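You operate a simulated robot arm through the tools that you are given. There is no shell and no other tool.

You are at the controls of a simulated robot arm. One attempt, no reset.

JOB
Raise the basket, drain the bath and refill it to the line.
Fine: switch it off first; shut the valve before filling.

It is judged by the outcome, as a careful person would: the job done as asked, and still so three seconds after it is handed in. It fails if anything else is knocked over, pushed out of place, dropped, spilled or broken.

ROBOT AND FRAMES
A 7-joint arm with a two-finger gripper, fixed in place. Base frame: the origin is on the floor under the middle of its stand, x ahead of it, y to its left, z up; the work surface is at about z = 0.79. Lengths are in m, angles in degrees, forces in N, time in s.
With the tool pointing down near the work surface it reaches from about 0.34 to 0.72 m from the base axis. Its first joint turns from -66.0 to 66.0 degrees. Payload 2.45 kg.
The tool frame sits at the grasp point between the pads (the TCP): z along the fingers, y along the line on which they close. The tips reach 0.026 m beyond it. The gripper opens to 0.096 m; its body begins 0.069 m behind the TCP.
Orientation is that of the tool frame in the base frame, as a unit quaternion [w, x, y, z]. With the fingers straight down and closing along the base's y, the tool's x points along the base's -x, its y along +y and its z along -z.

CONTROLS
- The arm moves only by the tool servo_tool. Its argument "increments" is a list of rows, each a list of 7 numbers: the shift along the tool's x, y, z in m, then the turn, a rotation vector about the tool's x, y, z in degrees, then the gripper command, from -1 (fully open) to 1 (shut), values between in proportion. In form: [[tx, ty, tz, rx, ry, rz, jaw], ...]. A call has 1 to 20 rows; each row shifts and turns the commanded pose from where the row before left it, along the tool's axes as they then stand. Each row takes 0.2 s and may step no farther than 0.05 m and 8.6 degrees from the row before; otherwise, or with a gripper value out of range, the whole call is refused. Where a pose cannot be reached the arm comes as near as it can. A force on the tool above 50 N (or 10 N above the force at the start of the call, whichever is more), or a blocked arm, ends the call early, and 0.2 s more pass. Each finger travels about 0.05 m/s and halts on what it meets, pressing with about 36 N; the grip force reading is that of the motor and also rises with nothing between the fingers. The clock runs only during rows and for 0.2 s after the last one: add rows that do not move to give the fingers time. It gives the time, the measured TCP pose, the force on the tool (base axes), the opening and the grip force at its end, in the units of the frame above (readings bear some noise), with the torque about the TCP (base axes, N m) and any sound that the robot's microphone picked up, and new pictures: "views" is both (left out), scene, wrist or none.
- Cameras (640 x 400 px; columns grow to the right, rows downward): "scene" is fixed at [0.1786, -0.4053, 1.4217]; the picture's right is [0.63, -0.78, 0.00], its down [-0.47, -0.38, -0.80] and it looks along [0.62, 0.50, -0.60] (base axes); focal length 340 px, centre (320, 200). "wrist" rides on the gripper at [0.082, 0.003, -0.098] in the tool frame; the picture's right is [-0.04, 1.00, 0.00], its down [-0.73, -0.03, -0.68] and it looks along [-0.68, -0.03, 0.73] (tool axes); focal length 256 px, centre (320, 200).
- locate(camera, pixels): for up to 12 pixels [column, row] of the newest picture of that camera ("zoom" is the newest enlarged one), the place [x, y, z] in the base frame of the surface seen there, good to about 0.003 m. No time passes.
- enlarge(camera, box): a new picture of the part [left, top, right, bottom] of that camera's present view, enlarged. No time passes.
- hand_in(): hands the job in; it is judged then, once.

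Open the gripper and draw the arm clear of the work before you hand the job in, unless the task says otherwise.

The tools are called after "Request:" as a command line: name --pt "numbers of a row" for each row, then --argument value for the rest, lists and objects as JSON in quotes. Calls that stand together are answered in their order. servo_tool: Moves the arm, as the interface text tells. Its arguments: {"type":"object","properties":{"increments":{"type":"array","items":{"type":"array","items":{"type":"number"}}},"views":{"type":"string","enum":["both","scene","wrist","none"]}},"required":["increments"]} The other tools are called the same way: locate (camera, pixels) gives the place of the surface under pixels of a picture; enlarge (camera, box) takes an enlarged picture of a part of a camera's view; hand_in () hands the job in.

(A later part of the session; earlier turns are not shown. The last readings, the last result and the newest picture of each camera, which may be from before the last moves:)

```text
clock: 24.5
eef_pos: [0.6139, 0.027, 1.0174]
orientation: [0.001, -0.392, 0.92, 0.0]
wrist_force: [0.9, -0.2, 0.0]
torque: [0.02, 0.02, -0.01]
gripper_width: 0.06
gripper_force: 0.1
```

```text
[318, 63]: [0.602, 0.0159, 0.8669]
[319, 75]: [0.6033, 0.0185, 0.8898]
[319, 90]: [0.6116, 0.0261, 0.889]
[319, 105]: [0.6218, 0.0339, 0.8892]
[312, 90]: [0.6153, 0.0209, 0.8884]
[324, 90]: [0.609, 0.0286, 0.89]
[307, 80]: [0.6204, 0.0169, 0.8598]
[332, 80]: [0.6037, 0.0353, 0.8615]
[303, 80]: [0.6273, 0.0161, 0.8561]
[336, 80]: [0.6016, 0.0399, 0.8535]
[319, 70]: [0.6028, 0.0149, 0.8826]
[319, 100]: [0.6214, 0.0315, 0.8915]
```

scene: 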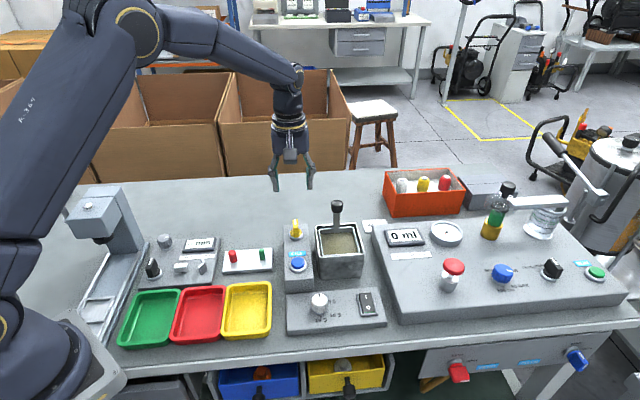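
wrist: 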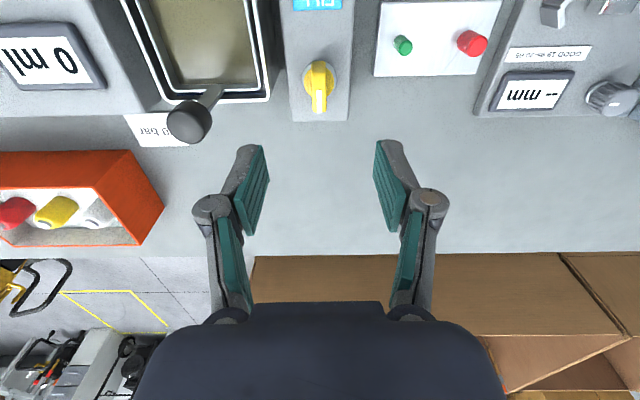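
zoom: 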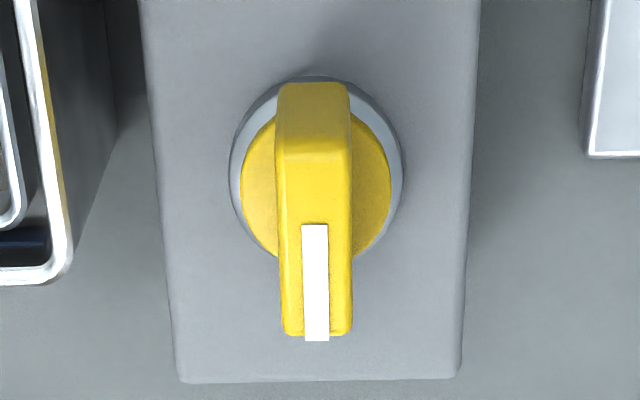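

The fin's centre is ~(0.612,0.026), top z 0.890, ~13 mm thick, aligned with the tool's x. I descend to straddle it with tips at ~0.868 (just above its disc).

Request:
servo_tool --pt "0.002 0.0007 0.03 0 0 0 -0.25" --pt "0 0 0.03 0 0 0 -0.25" --pt "0 0 0.03 0 0 0 -0.25" --pt "0 0 0.02 0 0 0 -0.25" --pt "0 0 0.0125 0 0 0 -0.25" --pt "0 0 0 0 0 0 -0.25" --views "both"

Request:
enlarge --camera "scene" --box '[260, 170, 350, 270]'

```text
clock: 25.9
eef_pos: [0.6128, 0.0221, 0.8942]
orientation: [0.001, -0.391, 0.921, 0.0]
wrist_force: [0.3, 0.4, -0.3]
torque: [0.01, 0.02, -0.03]
gripper_width: 0.06
gripper_force: 0.1
```

scene: 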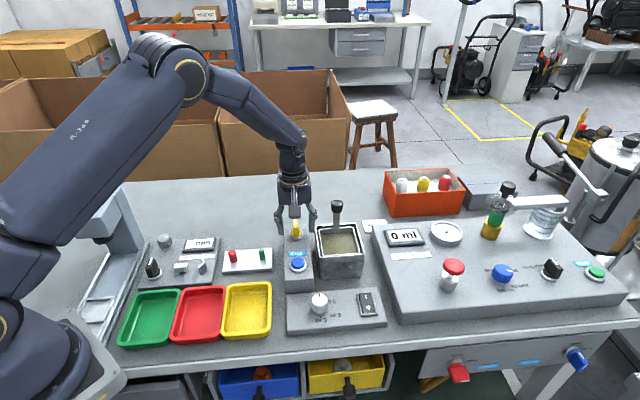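
wrist: 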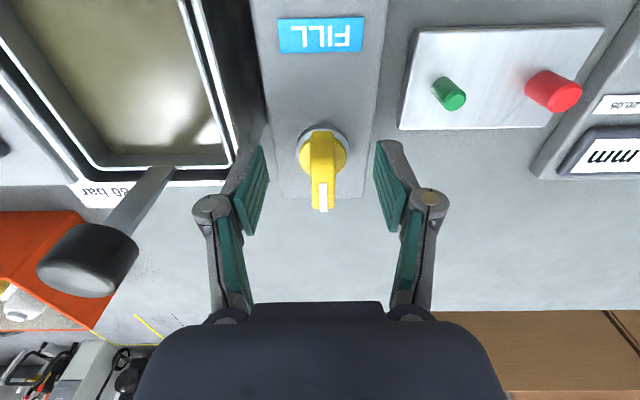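

```text
4.00 times, centred on (305, 220) of scene
```

zoom: 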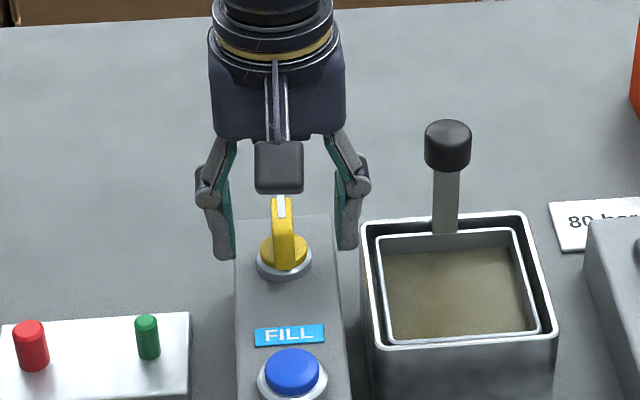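

Fin is between the open fingers at (322,180). I'll check the pivot position from this closer view before closing.

Request:
locate --camera "wrist" --pixels '[[322, 155], [322, 165], [322, 180], [322, 195], [322, 206], [300, 155], [347, 155], [323, 126], [323, 138], [312, 180], [332, 180], [135, 245]]'

Request:
enlarge --camera "wrist" --box '[270, 110, 370, 220]'

```text
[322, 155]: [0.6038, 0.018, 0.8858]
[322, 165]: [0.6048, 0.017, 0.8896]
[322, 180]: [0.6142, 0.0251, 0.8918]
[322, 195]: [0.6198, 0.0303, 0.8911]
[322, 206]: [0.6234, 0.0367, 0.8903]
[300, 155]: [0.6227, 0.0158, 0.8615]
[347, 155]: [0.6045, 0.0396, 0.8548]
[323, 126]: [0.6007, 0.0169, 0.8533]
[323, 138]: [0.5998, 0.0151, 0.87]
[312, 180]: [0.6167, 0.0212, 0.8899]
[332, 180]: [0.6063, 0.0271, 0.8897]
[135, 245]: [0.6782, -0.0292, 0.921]
```

```text
3.64 times, centred on (320, 165) of wrist
```

zoom: 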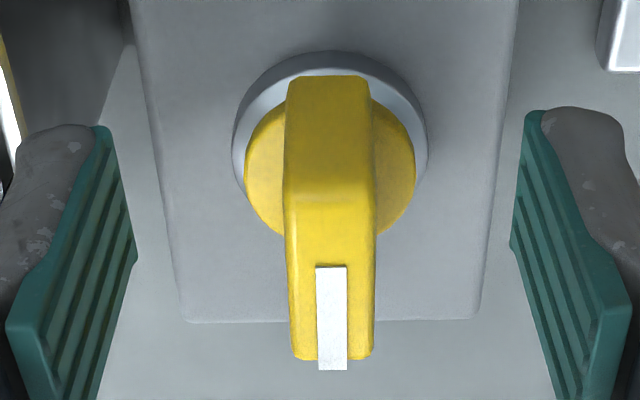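

Fin centre is at (0.613,0.026), matching the commanded TCP. I close onto the fin.

Request:
servo_tool --pt "0 0 0 0 0 0 0.3" --pt "0 0 0 0 0 0 0.6" --pt "0 0 0 0 0 0 1" --pt "0 0 0 0 0 0 1" --pt "0 0 0 0 0 0 1" --pt "0 0 0 0 0 0 1" --views "both"

```text
clock: 27.3
eef_pos: [0.6124, 0.0228, 0.8948]
orientation: [-0.001, -0.39, 0.921, 0.001]
wrist_force: [-9.1, 5.8, 2.7]
torque: [0.1, 0.38, -0.63]
gripper_width: 0.0132
gripper_force: 39.3
```

scene: 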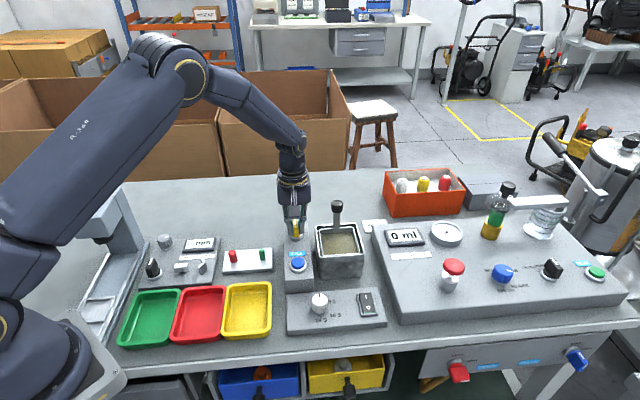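
wrist: 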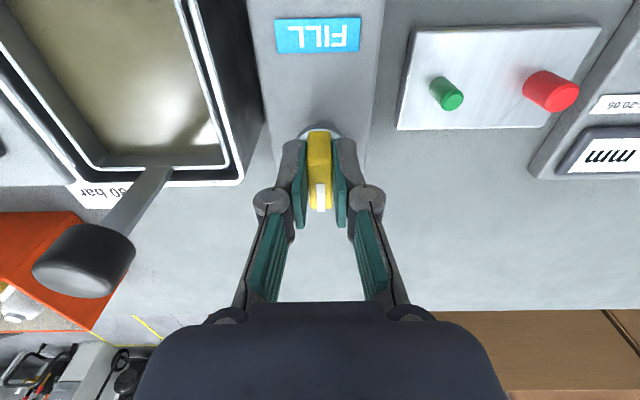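

Gripped (13 mm). Torque about z is −0.63 N·m, so the fin sits slightly clockwise of the tool. I try a clockwise turn (from above) of 6° in small steps to feel whether it moves.

Request:
servo_tool --pt "0 0 0 0 0 2 1" --pt "0 0 0 0 0 2 1" --pt "0 0 0 0 0 2 1" --pt "0 0 0 0 0 0 1" --views "none"

```text
clock: 28.3
eef_pos: [0.6118, 0.0247, 0.8952]
orientation: [-0.001, -0.342, 0.94, 0.0]
wrist_force: [-23.3, 5.4, 20.1]
torque: [0.73, -0.15, 0.13]
gripper_width: 0.0128
gripper_force: 39.4
```

Request:
enlarge --camera "wrist" --box '[270, 110, 370, 220]'

Request:
enlarge --camera "scene" --box '[260, 170, 350, 270]'

```text
3.64 times, centred on (320, 165) of wrist
```

zoom: 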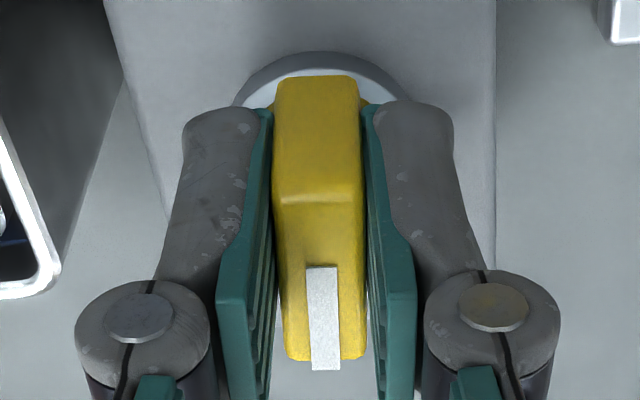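

```text
4.00 times, centred on (305, 220) of scene
```

zoom: 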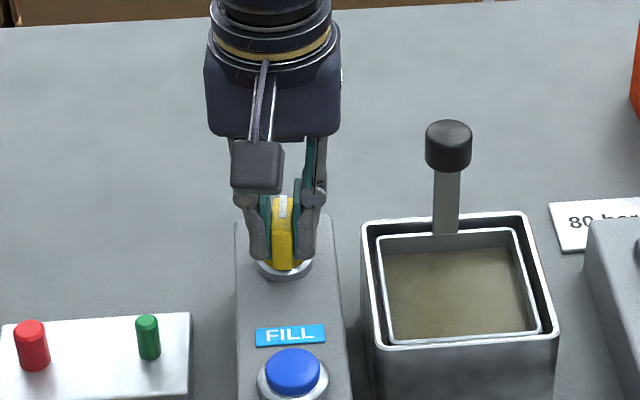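

The fin seems to follow. Side load +19 N and vertical +20 N built up, so I relieve those by shifting slightly and turn another 6° clockwise.

Request:
servo_tool --pt "0 0.001 -0.001 0 0 2 1" --pt "0 0.001 -0.001 0 0 2 1" --pt "0 0 0 0 0 2 1" --pt "0 0 0 0 0 0 1" --views "wrist"

Request:
enlarge --camera "wrist" --box '[270, 110, 370, 220]'

```text
clock: 29.3
eef_pos: [0.6108, 0.0238, 0.8952]
orientation: [-0.001, -0.291, 0.957, 0.0]
wrist_force: [-8.0, -2.5, -21.5]
torque: [0.45, -0.56, -0.01]
gripper_width: 0.0128
gripper_force: 39.1
```

wrist: 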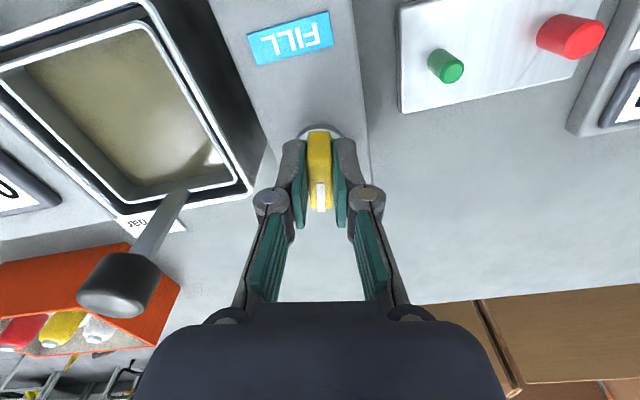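

```text
3.64 times, centred on (320, 165) of wrist
```

zoom: 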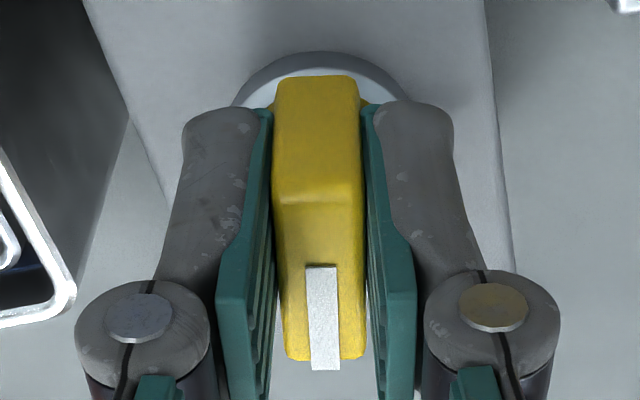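

The fin turns with the tool (box edges rotate behind it) and torque is ~0, so clockwise is the free direction. I lower 1 mm to relieve the vertical pull and continue clockwise.

Request:
servo_tool --pt "0 0 0.001 0 0 3 1" --pt "0 0 0 0 0 4 1" --pt "0 0 0 0 0 4 1" --pt "0 0 0 0 0 4 1" --pt "0 0 0 0 0 4 1" --pt "0 0 0 0 0 0 1" --views "wrist"

```text
clock: 30.7
eef_pos: [0.609, 0.0261, 0.8959]
orientation: [0.0, -0.131, 0.991, 0.0]
wrist_force: [-10.9, 2.1, -13.1]
torque: [-0.21, 1.28, 0.01]
gripper_width: 0.0128
gripper_force: 39.3
```

wrist: 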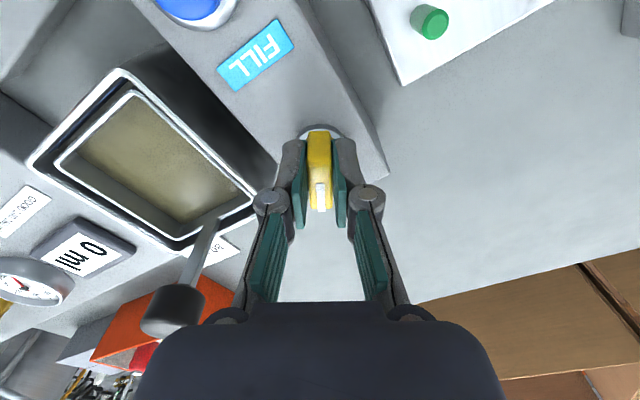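

Still turning freely with near-zero torque; yaw is now ~30° from the start. Continuing clockwise.

Request:
servo_tool --pt "0.001 0 0.0005 0 0 4 1" --pt "0 0 0 0 0 5 1" --pt "0 0 0 0 0 5 1" --pt "0 0 0 0 0 5 1" --pt "0 0 0 0 0 5 1" --pt "0 0 0 0 0 5 1" --pt "0 0 0 0 0 0 1" --views "both"

Request:
enlarge --camera "scene" --box '[260, 190, 380, 290]'

```text
clock: 32.3
eef_pos: [0.6108, 0.0281, 0.8949]
orientation: [0.0, 0.12, 0.993, 0.002]
wrist_force: [-6.6, 22.0, -8.3]
torque: [0.71, 0.94, 0.13]
gripper_width: 0.0129
gripper_force: 39.0
```

scene: 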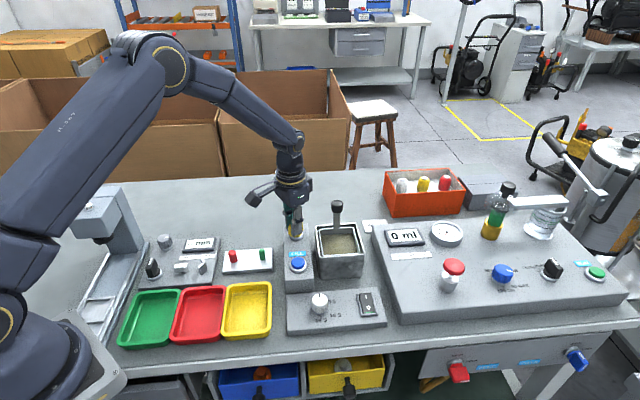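
wrist: 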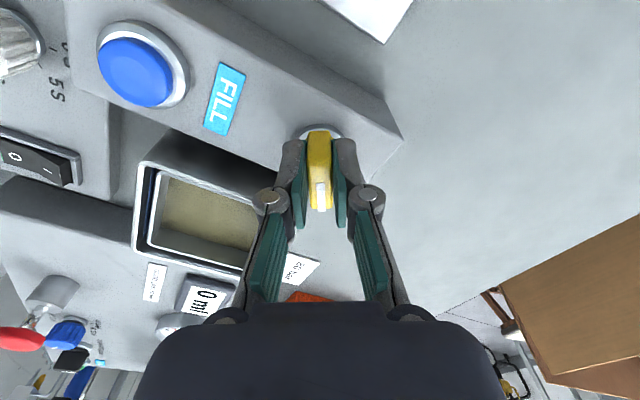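

```text
4.00 times, centred on (320, 240) of scene
```

zoom: 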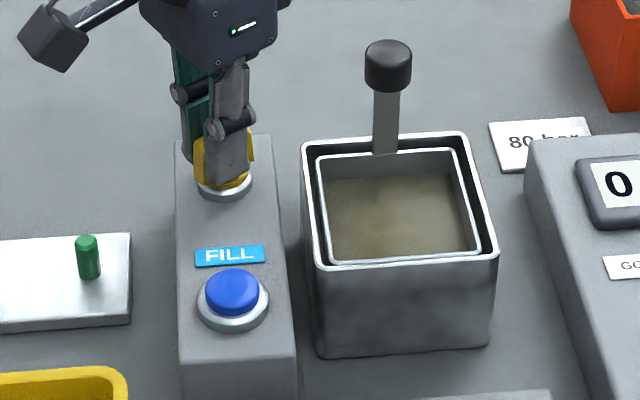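

Turned ~60° so far; the side load is ~20 N along tool +y, so I shift 2 mm that way and continue the turn.

Request:
servo_tool --pt "0 0.001 0 0 0 3 1" --pt "0 0.001 0 0 0 4 1" --pt "0 0 0 0 0 4 1" --pt "0 0 0 0 0 4 1" --pt "0 0 0 0 0 4 1" --pt "0 0 0 0 0 4 1" --pt "0 0 0 0 0 4 1" --pt "0 0 0 0 0 0 1" --views "both"

Request:
enlarge --camera "scene" --box '[260, 190, 380, 290]'

```text
clock: 34.1
eef_pos: [0.6103, 0.0315, 0.8947]
orientation: [0.001, 0.35, 0.937, 0.004]
wrist_force: [0.2, 23.7, 0.3]
torque: [0.99, 0.49, 0.09]
gripper_width: 0.0131
gripper_force: 39.7
```

scene: 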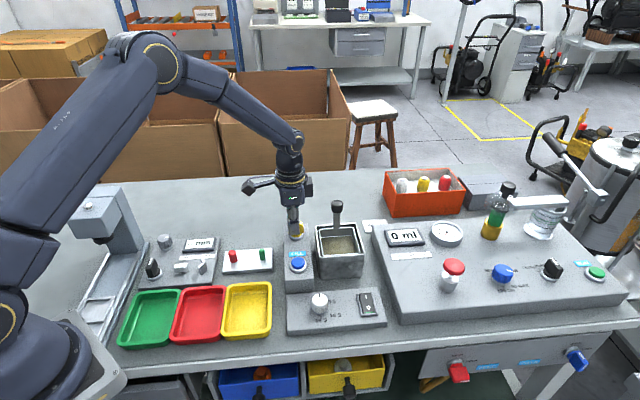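
wrist: 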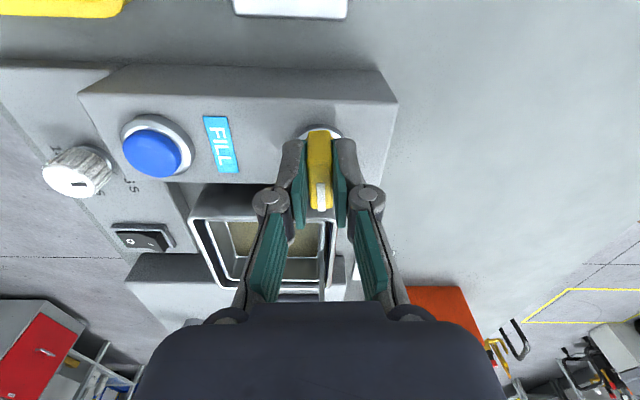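

```text
4.00 times, centred on (320, 240) of scene
```

zoom: 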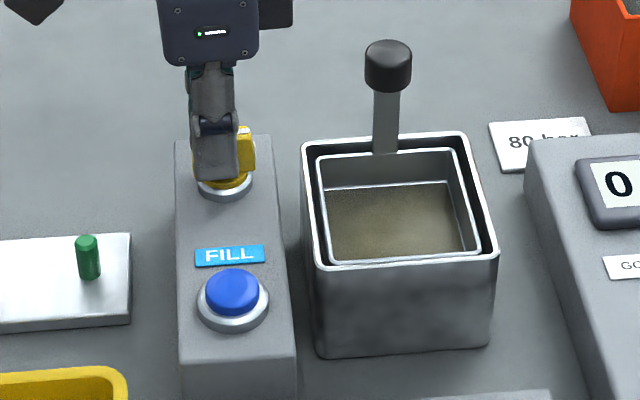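

The level is visibly falling inside the basket. I ease the side load and turn the last ~5° to the full 90°.

Request:
servo_tool --pt "0.001 0.001 0 0 0 1.5 1" --pt "0 0.0015 0 0 0 1.5 1" --pt "0 0 0 0 0 1.5 1" --pt "0 0 0 0 0 0 1" --views "scene"

Request:
enlarge --camera "scene" --box '[260, 190, 380, 290]'

```text
clock: 35.1
eef_pos: [0.6127, 0.0305, 0.894]
orientation: [0.0, 0.386, 0.923, 0.001]
wrist_force: [1.5, 18.0, 7.9]
torque: [0.52, 0.11, 0.31]
gripper_width: 0.0131
gripper_force: 39.6
```

scene: 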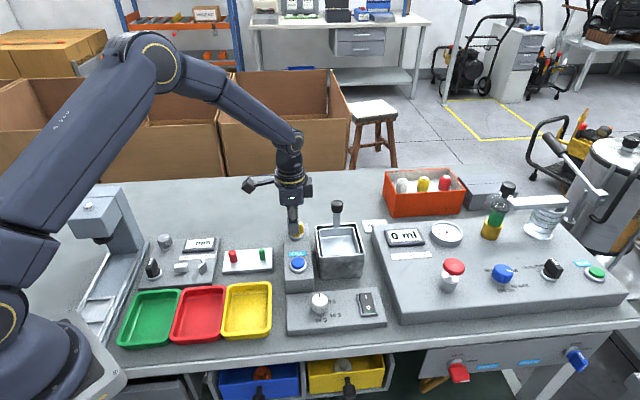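

```text
4.00 times, centred on (320, 240) of scene
```

zoom: 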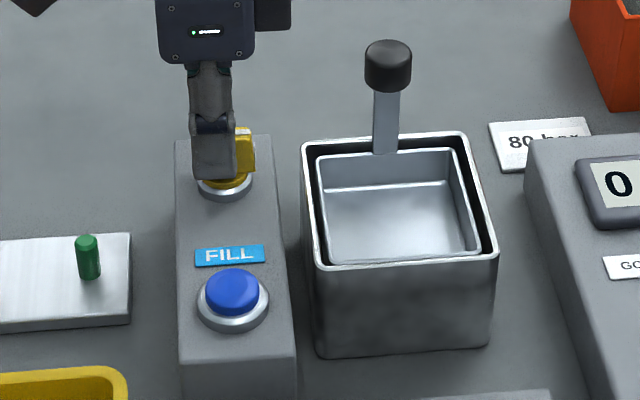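

The basket is clear of liquid and the bath is draining below it; torque rise to 0.31 suggests the valve is at its full-open stop. I wait 4 s holding still.

Request:
servo_tool --pt "0 0 0 0 0 0 1" --pt "0 0 0 0 0 0 1" --pt "0 0 0 0 0 0 1" --pt "0 0 0 0 0 0 1" --pt "0 0 0 0 0 0 1" --pt "0 0 0 0 0 0 1" --pt "0 0 0 0 0 0 1" --pt "0 0 0 0 0 0 1" --pt "0 0 0 0 0 0 1" --pt "0 0 0 0 0 0 1" --pt "0 0 0 0 0 0 1" --pt "0 0 0 0 0 0 1" --pt "0 0 0 0 0 0 1" --pt "0 0 0 0 0 0 1" --pt "0 0 0 0 0 0 1" --pt "0 0 0 0 0 0 1" --pt "0 0 0 0 0 0 1" --pt "0 0 0 0 0 0 1" --pt "0 0 0 0 0 0 1" --pt "0 0 0 0 0 0 1" --views "both"

Request:
enlarge --camera "scene" --box '[310, 205, 370, 285]'

Request:
enlarge --camera "wrist" --box '[170, 170, 370, 310]'

```text
clock: 39.3
eef_pos: [0.612, 0.0316, 0.8957]
orientation: [0.001, 0.386, 0.922, 0.002]
wrist_force: [7.5, 18.8, 15.3]
torque: [0.44, -0.25, 0.27]
gripper_width: 0.0128
gripper_force: 39.3
```

scene: 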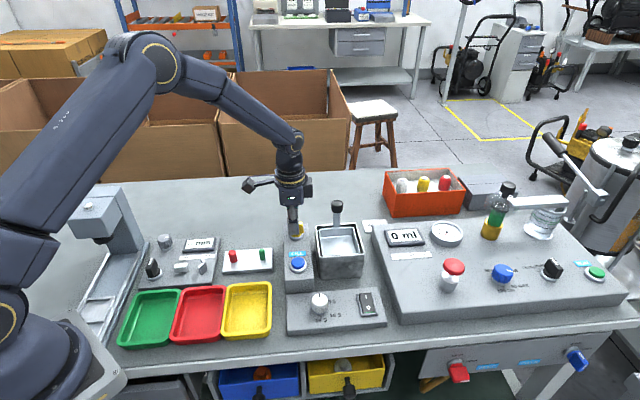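
wrist: 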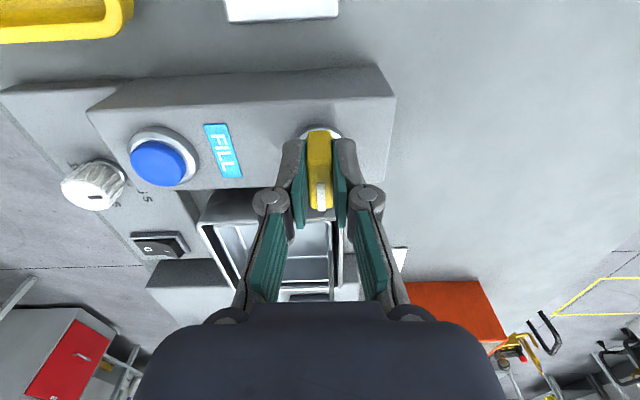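

```text
5.00 times, centred on (340, 245) of scene
```

zoom: 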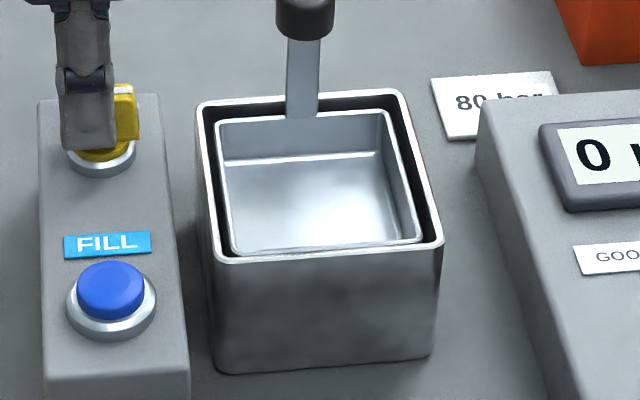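

```text
2.86 times, centred on (270, 240) of wrist
```

zoom: 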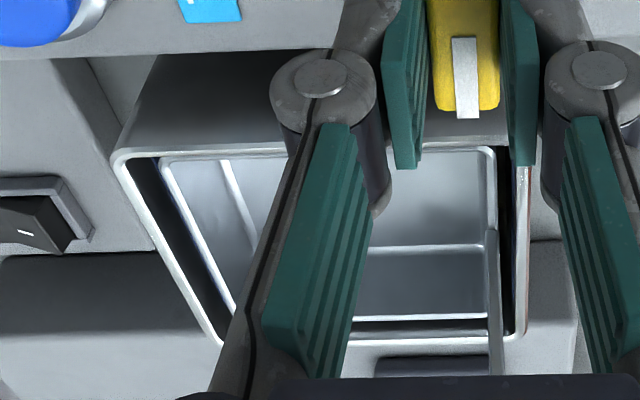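

The basket is empty and shiny, but I need to see into the gap to confirm the bath itself has drained. I release the valve, lift, rotate back 90° and move above the handle so the wrist camera looks steeply into the bath.

Request:
servo_tool --pt "0 0 0 0 0 0 0.4" --pt "0 0 0 0 0 0 0" --pt "0 0 0 0 0 0 -0.25" --pt "0 0 0 0 0 0 -0.25" --pt "0 0 -0.03 0 0 0 -0.25" --pt "0 0 -0.045 0 0 0 -0.25" --pt "0 0 -0.045 0 0 0 -0.25" --pt "0 0 0 0 0 -8.3 -0.25" --pt "0 0 0 0 0 -8.3 -0.25" --pt "0 0 0 0 0 -8.3 -0.25" --pt "0 0 0 0 0 -8.3 -0.25" --pt "0 0 0 0 0 -8.3 -0.25" --pt "0 0 0 0 0 -8.3 -0.25" --pt "0 0 0 0 0 -8.3 -0.25" --pt "0 0 0 0 0 -8.3 -0.25" --pt "0 0 0 0 0 -8.3 -0.25" --pt "0 0 0 0 0 -8.3 -0.25" --pt "0 0 0 0 0 -8.0 -0.25" --views "both"

```text
clock: 43.1
eef_pos: [0.6113, 0.0288, 1.0156]
orientation: [0.0, -0.388, 0.922, 0.0]
wrist_force: [0.1, -0.2, 1.0]
torque: [0.01, -0.01, 0.0]
gripper_width: 0.0601
gripper_force: 0.0
```

scene: 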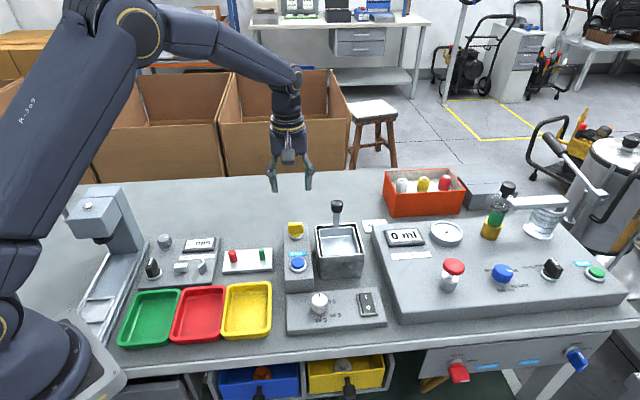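
wrist: 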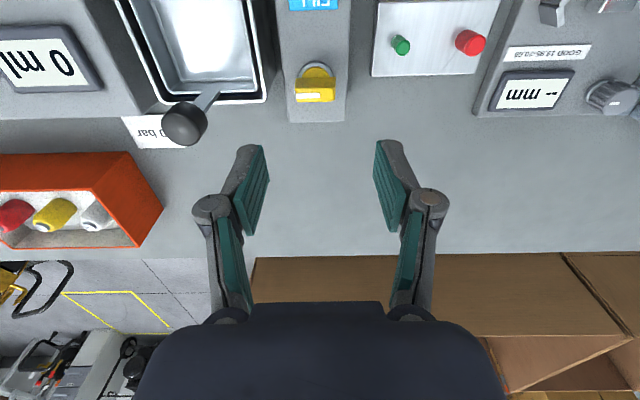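

The valve mark now points 90° clockwise (scene 295,229). I shift sideways over the bath to look into it.

Request:
servo_tool --pt "-0.006 -0.034 0 0 0 0 -0.25" --pt "-0.006 -0.034 0 0 0 0 -0.25" --pt "-0.006 -0.034 0 0 0 0 -0.25" --pt "0 0 0 0 0 0 -0.25" --views "wrist"

Request:
enlarge --camera "wrist" --box '[240, 0, 400, 120]'

```text
clock: 44.1
eef_pos: [0.698, -0.0309, 1.0141]
orientation: [0.0, -0.388, 0.922, -0.001]
wrist_force: [0.0, -0.5, 0.0]
torque: [-0.04, -0.01, -0.01]
gripper_width: 0.0599
gripper_force: 0.0
```

wrist: 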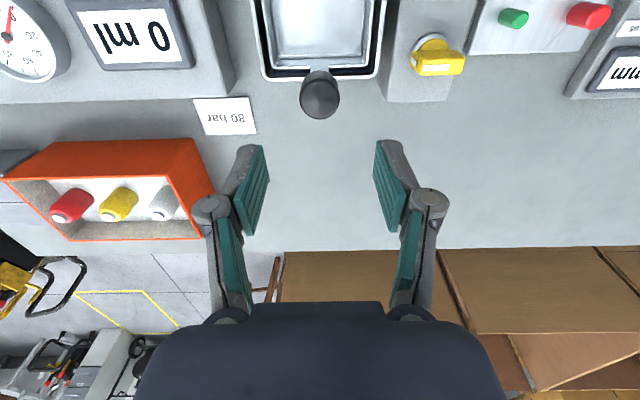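

```text
3.33 times, centred on (320, 60) of wrist
```

zoom: 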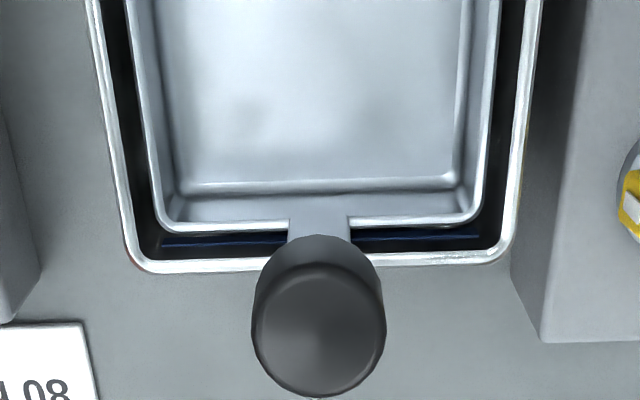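

The blue band is visible in the back gap. I enlarge the gap further to judge band height and whether there's liquid at the bottom.

Request:
enlarge --camera "wrist" --box '[255, 0, 315, 85]'

Request:
enlarge --camera "wrist" --box '[330, 40, 390, 85]'

Request:
locate --camera "wrist" --pixels '[[265, 30], [268, 50], [376, 30], [372, 50], [300, 73], [350, 73], [300, 71], [300, 75], [350, 71], [300, 68], [370, 74], [320, 20]]'

```text
4.71 times, centred on (285, 42) of wrist
```

zoom: 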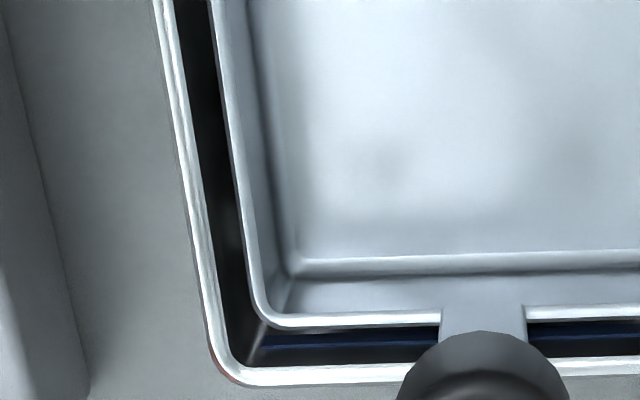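

```text
8.89 times, centred on (360, 62) of wrist
```

zoom: 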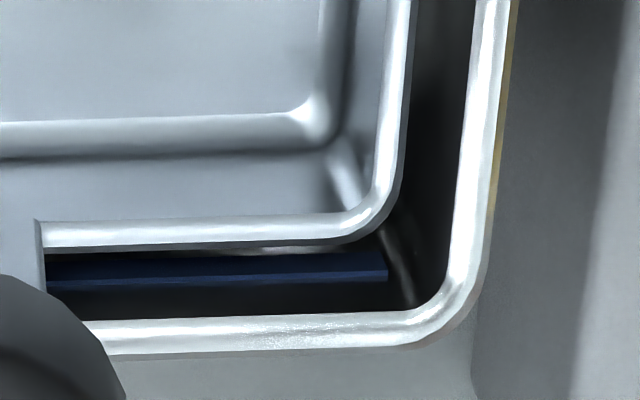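

```text
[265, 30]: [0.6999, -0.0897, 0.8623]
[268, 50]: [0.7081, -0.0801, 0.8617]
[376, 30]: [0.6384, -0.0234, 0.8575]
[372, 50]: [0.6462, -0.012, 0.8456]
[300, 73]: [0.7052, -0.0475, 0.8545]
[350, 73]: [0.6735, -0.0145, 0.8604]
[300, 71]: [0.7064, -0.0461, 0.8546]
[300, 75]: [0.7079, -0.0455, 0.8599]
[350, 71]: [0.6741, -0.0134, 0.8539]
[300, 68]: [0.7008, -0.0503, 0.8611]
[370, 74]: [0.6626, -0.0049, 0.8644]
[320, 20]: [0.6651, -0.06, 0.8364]
```

Request:
locate --camera "zoom" --pixels '[[200, 258], [200, 266], [200, 274], [200, 280], [200, 286], [200, 295], [200, 305], [300, 262], [300, 280], [300, 295], [430, 200], [410, 280]]'

```text
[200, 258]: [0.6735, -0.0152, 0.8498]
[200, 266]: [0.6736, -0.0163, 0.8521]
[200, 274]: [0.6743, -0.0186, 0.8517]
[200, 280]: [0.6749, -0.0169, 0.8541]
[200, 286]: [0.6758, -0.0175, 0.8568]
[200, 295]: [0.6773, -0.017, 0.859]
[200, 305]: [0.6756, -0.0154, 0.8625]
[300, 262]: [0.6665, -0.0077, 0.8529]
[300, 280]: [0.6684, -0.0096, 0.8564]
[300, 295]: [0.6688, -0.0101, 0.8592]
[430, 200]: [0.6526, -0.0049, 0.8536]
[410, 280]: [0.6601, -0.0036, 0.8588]
```

The blue strip's face spans from below 0.850 up to about 0.855. To see the bottom of the bath, I shift sideways so the camera looks straight down the side gap.

Request:
servo_tool --pt "0 0.025 0 0 0 0 -0.25" --pt "0 0.022 0 0 0 0 -0.25" --pt "0 0 0 0 0 0 -0.25" --views "wrist"

Request:
enlarge --camera "wrist" --box '[280, 0, 360, 90]'

```text
clock: 44.9
eef_pos: [0.6658, 0.0048, 1.0142]
orientation: [0.0, -0.387, 0.922, 0.001]
wrist_force: [0.5, 0.6, -0.5]
torque: [0.05, 0.0, -0.02]
gripper_width: 0.0601
gripper_force: 0.0
```

wrist: 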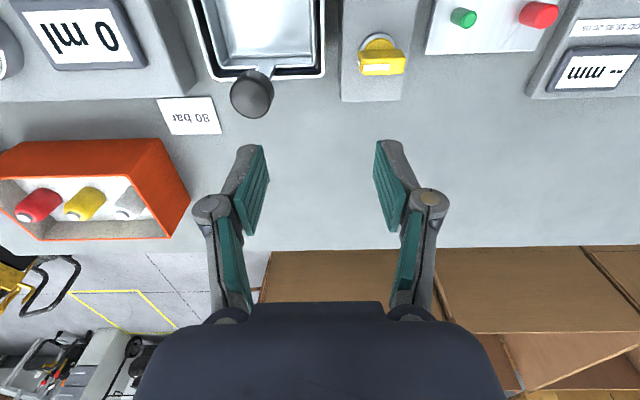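

```text
4.44 times, centred on (320, 45) of wrist
```

zoom: 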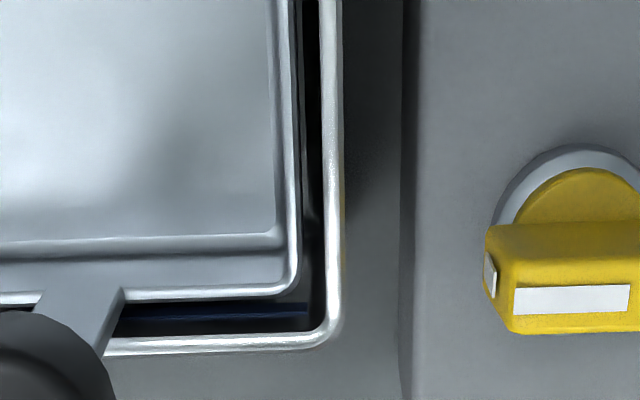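

Request:
locate --camera "zoom" --pixels '[[310, 20], [310, 60], [310, 100], [310, 140], [312, 180], [312, 220], [314, 260], [307, 100], [314, 100], [200, 312], [200, 325], [318, 300]]'

Request:
enlarge --camera "wrist" --box '[305, 0, 335, 30]'

```text
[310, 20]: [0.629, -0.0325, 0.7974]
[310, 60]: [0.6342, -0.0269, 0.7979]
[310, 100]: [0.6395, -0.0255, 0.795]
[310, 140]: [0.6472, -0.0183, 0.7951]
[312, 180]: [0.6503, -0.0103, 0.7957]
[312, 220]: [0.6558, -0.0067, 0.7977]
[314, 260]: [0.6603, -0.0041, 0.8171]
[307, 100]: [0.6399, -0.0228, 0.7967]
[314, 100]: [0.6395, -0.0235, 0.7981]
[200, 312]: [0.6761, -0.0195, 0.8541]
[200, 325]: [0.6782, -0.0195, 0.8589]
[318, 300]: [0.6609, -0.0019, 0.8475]
```

```text
13.33 times, centred on (320, 15) of wrist
```

zoom: 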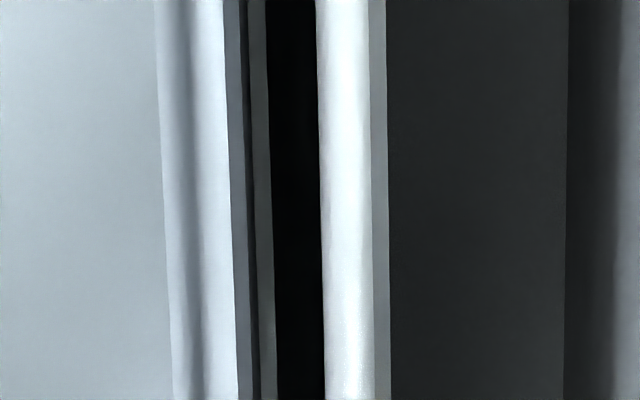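

The gap bottom reads z≈0.797, i.e. the bath's floor. To be certain it's fully drained I wait 4 s more and re-measure.

Request:
servo_tool --pt "0 0 0 0 0 0 -0.25" --pt "0 0 0 0 0 0 -0.25" --pt "0 0 0 0 0 0 -0.25" --pt "0 0 0 0 0 0 -0.25" --pt "0 0 0 0 0 0 -0.25" --pt "0 0 0 0 0 0 -0.25" --pt "0 0 0 0 0 0 -0.25" --pt "0 0 0 0 0 0 -0.25" --pt "0 0 0 0 0 0 -0.25" --pt "0 0 0 0 0 0 -0.25" --pt "0 0 0 0 0 0 -0.25" --pt "0 0 0 0 0 0 -0.25" --pt "0 0 0 0 0 0 -0.25" --pt "0 0 0 0 0 0 -0.25" --pt "0 0 0 0 0 0 -0.25" --pt "0 0 0 0 0 0 -0.25" --pt "0 0 0 0 0 0 -0.25" --pt "0 0 0 0 0 0 -0.25" --pt "0 0 0 0 0 0 -0.25" --pt "0 0 0 0 0 0 -0.25" --views "wrist"

Request:
enlarge --camera "wrist" --box '[280, 0, 360, 90]'

Request:
locate --camera "zoom" --pixels '[[310, 20], [310, 60], [310, 100], [310, 140], [312, 180], [312, 220], [307, 100], [314, 100]]'

```text
clock: 49.1
eef_pos: [0.6653, 0.0047, 1.0135]
orientation: [0.0, -0.387, 0.922, 0.0]
wrist_force: [-0.1, -0.3, -0.4]
torque: [-0.01, 0.0, 0.01]
gripper_width: 0.0597
gripper_force: 0.1
```

wrist: 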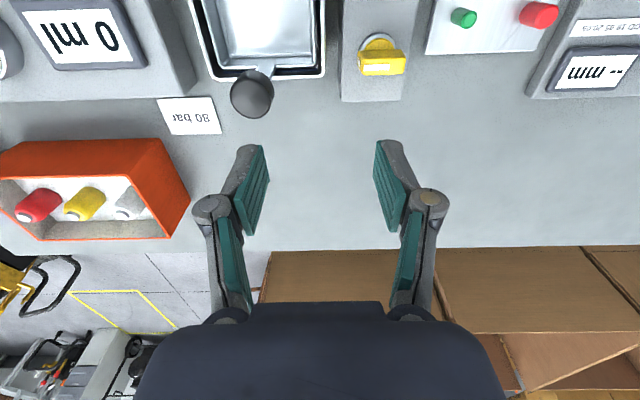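

```text
4.44 times, centred on (320, 45) of wrist
```

zoom: 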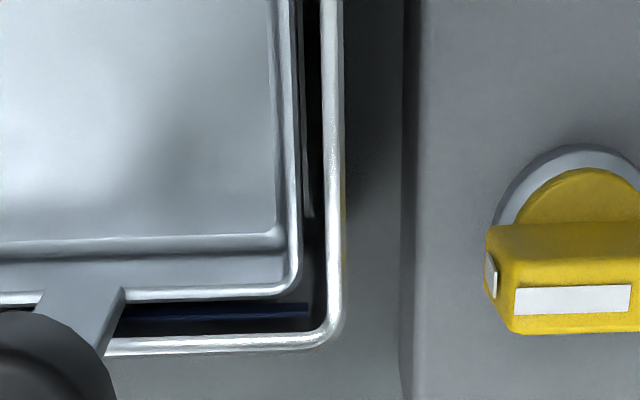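

```text
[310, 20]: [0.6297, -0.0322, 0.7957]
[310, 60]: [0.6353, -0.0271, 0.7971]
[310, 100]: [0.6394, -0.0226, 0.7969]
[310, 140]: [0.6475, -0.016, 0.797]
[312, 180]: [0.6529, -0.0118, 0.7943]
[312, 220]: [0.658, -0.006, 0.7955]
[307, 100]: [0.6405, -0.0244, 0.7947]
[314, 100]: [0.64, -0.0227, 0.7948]
```

The floor stays at ≈0.796, so it's fully drained. Now I go back over the valve and rotate to line up with the turned fin for closing.

Request:
servo_tool --pt "0.01 0.0272 0 0 0 0 -0.25" --pt "0.01 0.0272 0 0 0 0 -0.25" --pt "0 0 0 0 0 8.3 -0.25" --pt "0 0 0 0 0 8.3 -0.25" --pt "0 0 0 0 0 8.3 -0.25" --pt "0 0 0 0 0 8.3 -0.25" --pt "0 0 0 0 0 8.3 -0.25" --pt "0 0 0 0 0 8.3 -0.25" --pt "0 0 0 0 0 8.3 -0.25" --pt "0 0 0 0 0 8.3 -0.25" --pt "0 0 0 0 0 8.3 -0.25" --pt "0 0 0 0 0 8.3 -0.25" --pt "0 0 0 0 0 7.0 -0.25" --pt "0 0 0.04 0 0 0 -0.25" --pt "0 0 0 0 0 0 -0.25" --views "wrist"

Request:
enlarge --camera "wrist" --box '[260, 80, 380, 200]'

```text
clock: 52.3
eef_pos: [0.6132, 0.0288, 0.9757]
orientation: [0.0, 0.379, 0.926, 0.001]
wrist_force: [-0.5, 0.6, 0.0]
torque: [-0.04, 0.01, 0.0]
gripper_width: 0.0601
gripper_force: 0.1
```

wrist: 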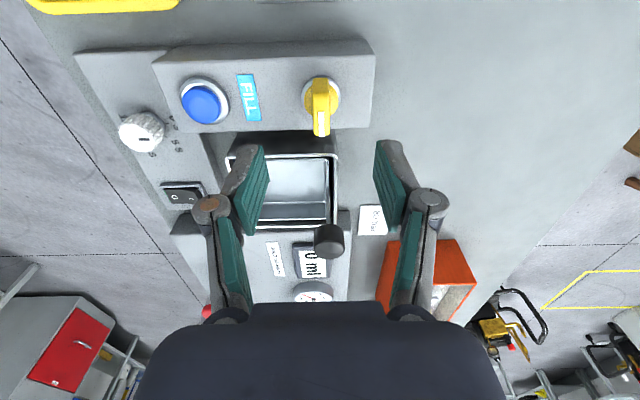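

```text
3.33 times, centred on (320, 140) of wrist
```

zoom: 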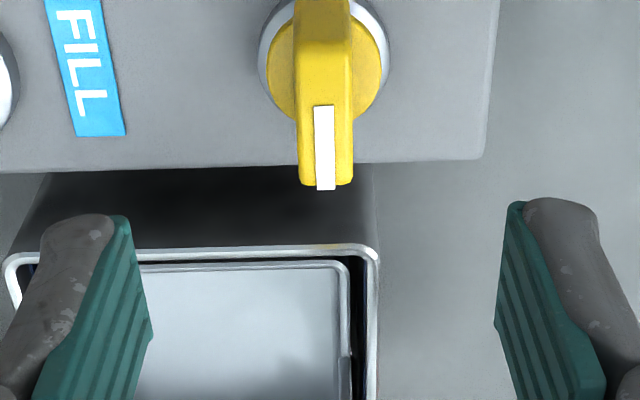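

Request:
locate --camera "zoom" --pixels '[[325, 60], [325, 100], [325, 150], [325, 180], [298, 130], [352, 130], [270, 60], [385, 60]]'

```text
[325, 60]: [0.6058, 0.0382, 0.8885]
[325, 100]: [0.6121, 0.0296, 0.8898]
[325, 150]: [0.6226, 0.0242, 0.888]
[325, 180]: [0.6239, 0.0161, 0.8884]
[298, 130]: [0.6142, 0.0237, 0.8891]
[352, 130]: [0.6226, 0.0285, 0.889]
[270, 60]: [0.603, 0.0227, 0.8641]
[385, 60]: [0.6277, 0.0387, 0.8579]
```

Fin centre ≈ (0.6135,0.028), right under the TCP. I descend to z 0.895 and close on it.

Request:
servo_tool --pt "0 0 0.03 0 0 0 -0.25" --pt "0 0 0.03 0 0 0 -0.25" --pt "0 0 0.0205 0 0 0 -0.25" --pt "0 0 0 0 0 0 0.2" --pt "0 0 0 0 0 0 0.6" --pt "0 0 0 0 0 0 1" --pt "0 0 0 0 0 0 1" --pt "0 0 0 0 0 0 1" --pt "0 0 0 0 0 0 1" --views "wrist"

```text
clock: 54.3
eef_pos: [0.6129, 0.0297, 0.8964]
orientation: [0.002, 0.377, 0.926, 0.003]
wrist_force: [20.8, 18.0, -9.0]
torque: [0.52, -0.42, 0.1]
gripper_width: 0.0128
gripper_force: 39.9
```

wrist: 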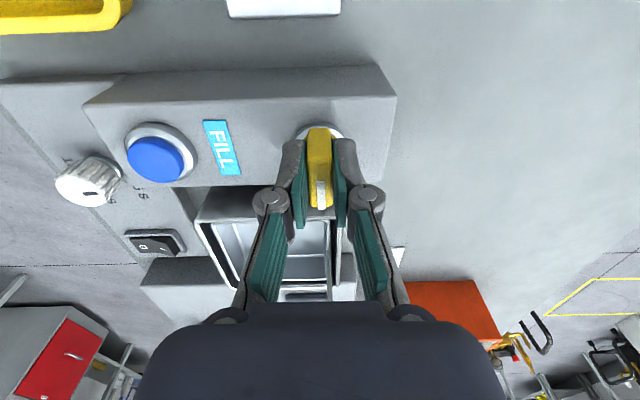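

Gripped with +27 N side load along tool +y; I ease 2.5 mm that way and start turning counter-clockwise to close.

Request:
servo_tool --pt "0 0.0015 0 0 0 0 1" --pt "0 0.001 0 0 0 -3 1" --pt "0 0 0 0 0 -4 1" --pt "0 0 0 0 0 -4 1" --pt "0 0 0 0 0 -4 1" --pt "0 0 0 0 0 0 1" --views "none"

```text
clock: 55.7
eef_pos: [0.613, 0.0283, 0.8949]
orientation: [0.0, 0.254, 0.967, 0.0]
wrist_force: [-2.1, 12.8, 18.1]
torque: [0.33, 0.05, 0.03]
gripper_width: 0.0129
gripper_force: 39.8
```

Turning freely. Continuing counter-clockwise 30° with a small upward relief.

Request:
servo_tool --pt "0 0.0005 -0.0008 0 0 -5 1" --pt "0 0 0 0 0 -5 1" --pt "0 0 0 0 0 -5 1" --pt "0 0 0 0 0 -5 1" --pt "0 0 0 0 0 -5 1" --pt "0 0 0 0 0 -5 1" --pt "0 0 0 0 0 0 1" --views "none"

```text
clock: 57.3
eef_pos: [0.6112, 0.0281, 0.8951]
orientation: [-0.001, -0.005, 1.0, 0.0]
wrist_force: [-13.9, -5.4, 20.2]
torque: [-0.15, 0.93, 0.0]
gripper_width: 0.013
gripper_force: 40.0
```

Request:
servo_tool --pt "0.001 0 -0.0008 0 0 -5 1" --pt "0 0 0 0 0 -5 1" --pt "0 0 0 0 0 -5 1" --pt "0 0 0 0 0 -5 1" --pt "0 0 0 0 0 -5 1" --pt "0 0 0 0 0 -5 1" --pt "0 0 0 0 0 0 1" --views "none"

```text
clock: 58.9
eef_pos: [0.6119, 0.0257, 0.894]
orientation: [-0.001, -0.262, 0.965, -0.002]
wrist_force: [4.8, -26.2, -23.9]
torque: [-0.19, -0.73, -0.09]
gripper_width: 0.0132
gripper_force: 39.4
```

Yaw is now ~30°. I relieve the side/vertical loads and turn the remaining ~14° gently, watching the torque for the closed stop.

Request:
servo_tool --pt "0 -0.001 0.0008 0 0 -3 1" --pt "0 -0.001 0 0 0 -3 1" --pt "0 0 0 0 0 -3 1" --pt "0 0 0 0 0 -2 1" --pt "0 0 0 0 0 -2 1" --pt "0 0 0 0 0 0 1" --views "wrist"

```text
clock: 60.3
eef_pos: [0.6128, 0.0249, 0.8949]
orientation: [-0.002, -0.37, 0.929, -0.002]
wrist_force: [-0.5, -20.5, -13.2]
torque: [-1.13, 0.74, -0.05]
gripper_width: 0.0129
gripper_force: 40.2
```

wrist: 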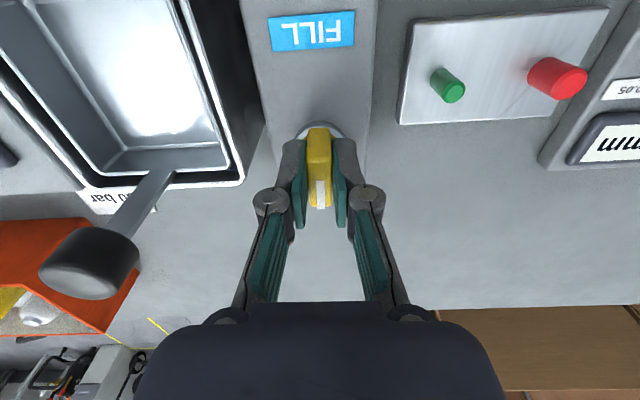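

At yaw 43.4° torque still ≈0. A few more degrees in 1° steps to find the closed stop.

Request:
servo_tool --pt "0 -0.001 0.0005 0 0 -1 1" --pt "0 0 0 0 0 -1 1" --pt "0 0 0 0 0 -1 1" --pt "0 0 0 0 0 0 1" --views "none"

```text
clock: 61.3
eef_pos: [0.6128, 0.025, 0.8944]
orientation: [-0.002, -0.394, 0.919, 0.0]
wrist_force: [-15.0, -21.9, 2.0]
torque: [-0.18, 0.02, -0.93]
gripper_width: 0.013
gripper_force: 39.8
```

Torque jumped to −0.93 N·m at yaw 46.4° — that's the closed stop, same as at the start. I release and lift straight up, then compare the valve to its original state.

Request:
servo_tool --pt "0 0 0 0 0 0 0.6" --pt "0 0 0 0 0 0 0.2" --pt "0 0 0 0 0 0 -0.25" --pt "0 0 0 0 0 0 -0.25" --pt "0 0 -0.03 0 0 0 -0.25" --pt "0 0 -0.045 0 0 0 -0.25" --pt "0 0 -0.045 0 0 0 -0.25" --pt "0 0 0 0 0 0 -0.25" --views "both"

Request:
enlarge --camera "wrist" --box '[280, 45, 360, 125]'

Request:
enlarge --camera "scene" --box '[270, 195, 390, 290]'

```text
clock: 63.1
eef_pos: [0.6145, 0.0288, 1.0152]
orientation: [0.001, -0.396, 0.918, 0.0]
wrist_force: [-0.2, -0.3, -0.6]
torque: [0.02, 0.03, -0.01]
gripper_width: 0.0599
gripper_force: 0.0
```

scene: 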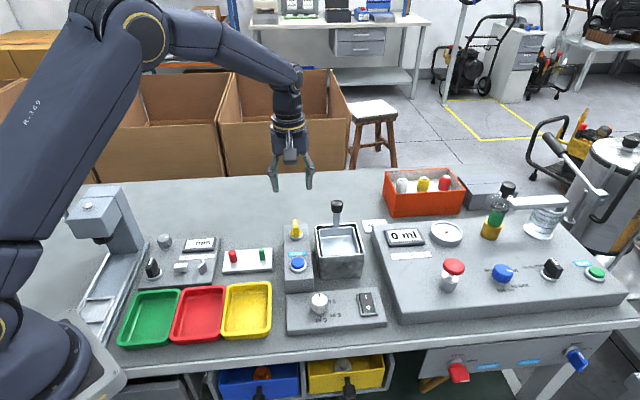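
wrist: 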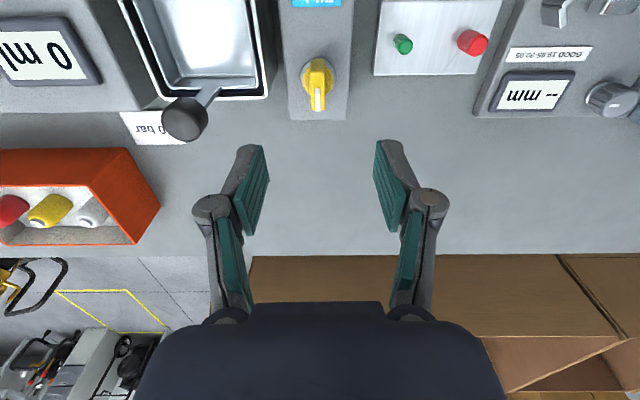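

```text
5.00 times, centred on (320, 85) of wrist
```

zoom: 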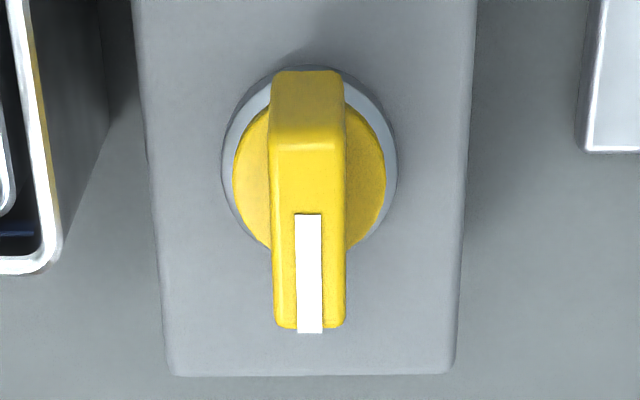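

```text
4.21 times, centred on (330, 242) of scene
```

zoom: 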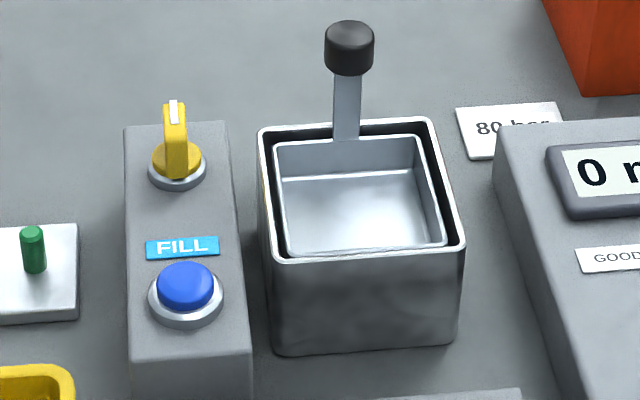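

The valve is back in its original closed position. Before filling I want the full height of the blue line, so I move so the camera looks almost straight down the back gap.

Request:
servo_tool --pt "-0.0152 -0.0336 0 0 0 0 -0.25" --pt "-0.0152 -0.0336 0 0 0 0 -0.25" --pt "-0.0152 -0.0336 0 0 0 0 -0.25" --pt "0 0 0 0 0 0 -0.25" --pt "0 0 0 0 0 0 -0.25" --views "wrist"

Request:
enlarge --camera "wrist" --box '[255, 10, 385, 80]'

```text
clock: 64.3
eef_pos: [0.7185, -0.0092, 1.0147]
orientation: [0.0, -0.395, 0.919, 0.0]
wrist_force: [0.2, 0.3, -0.4]
torque: [0.02, -0.01, 0.02]
gripper_width: 0.0597
gripper_force: 0.1
```

wrist: 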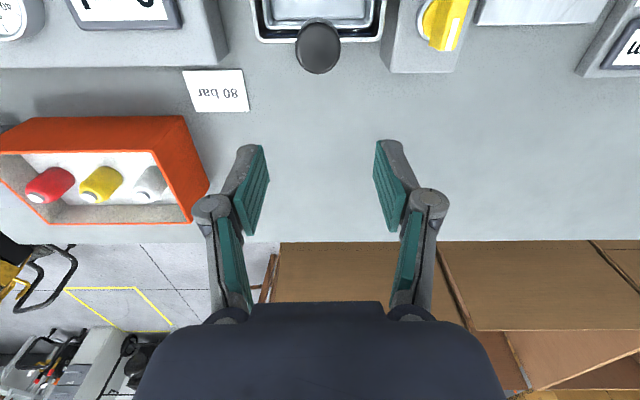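

```text
4.92 times, centred on (320, 45) of wrist
```

zoom: 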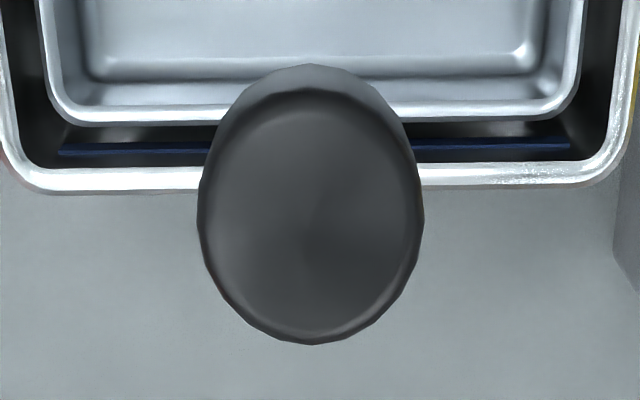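

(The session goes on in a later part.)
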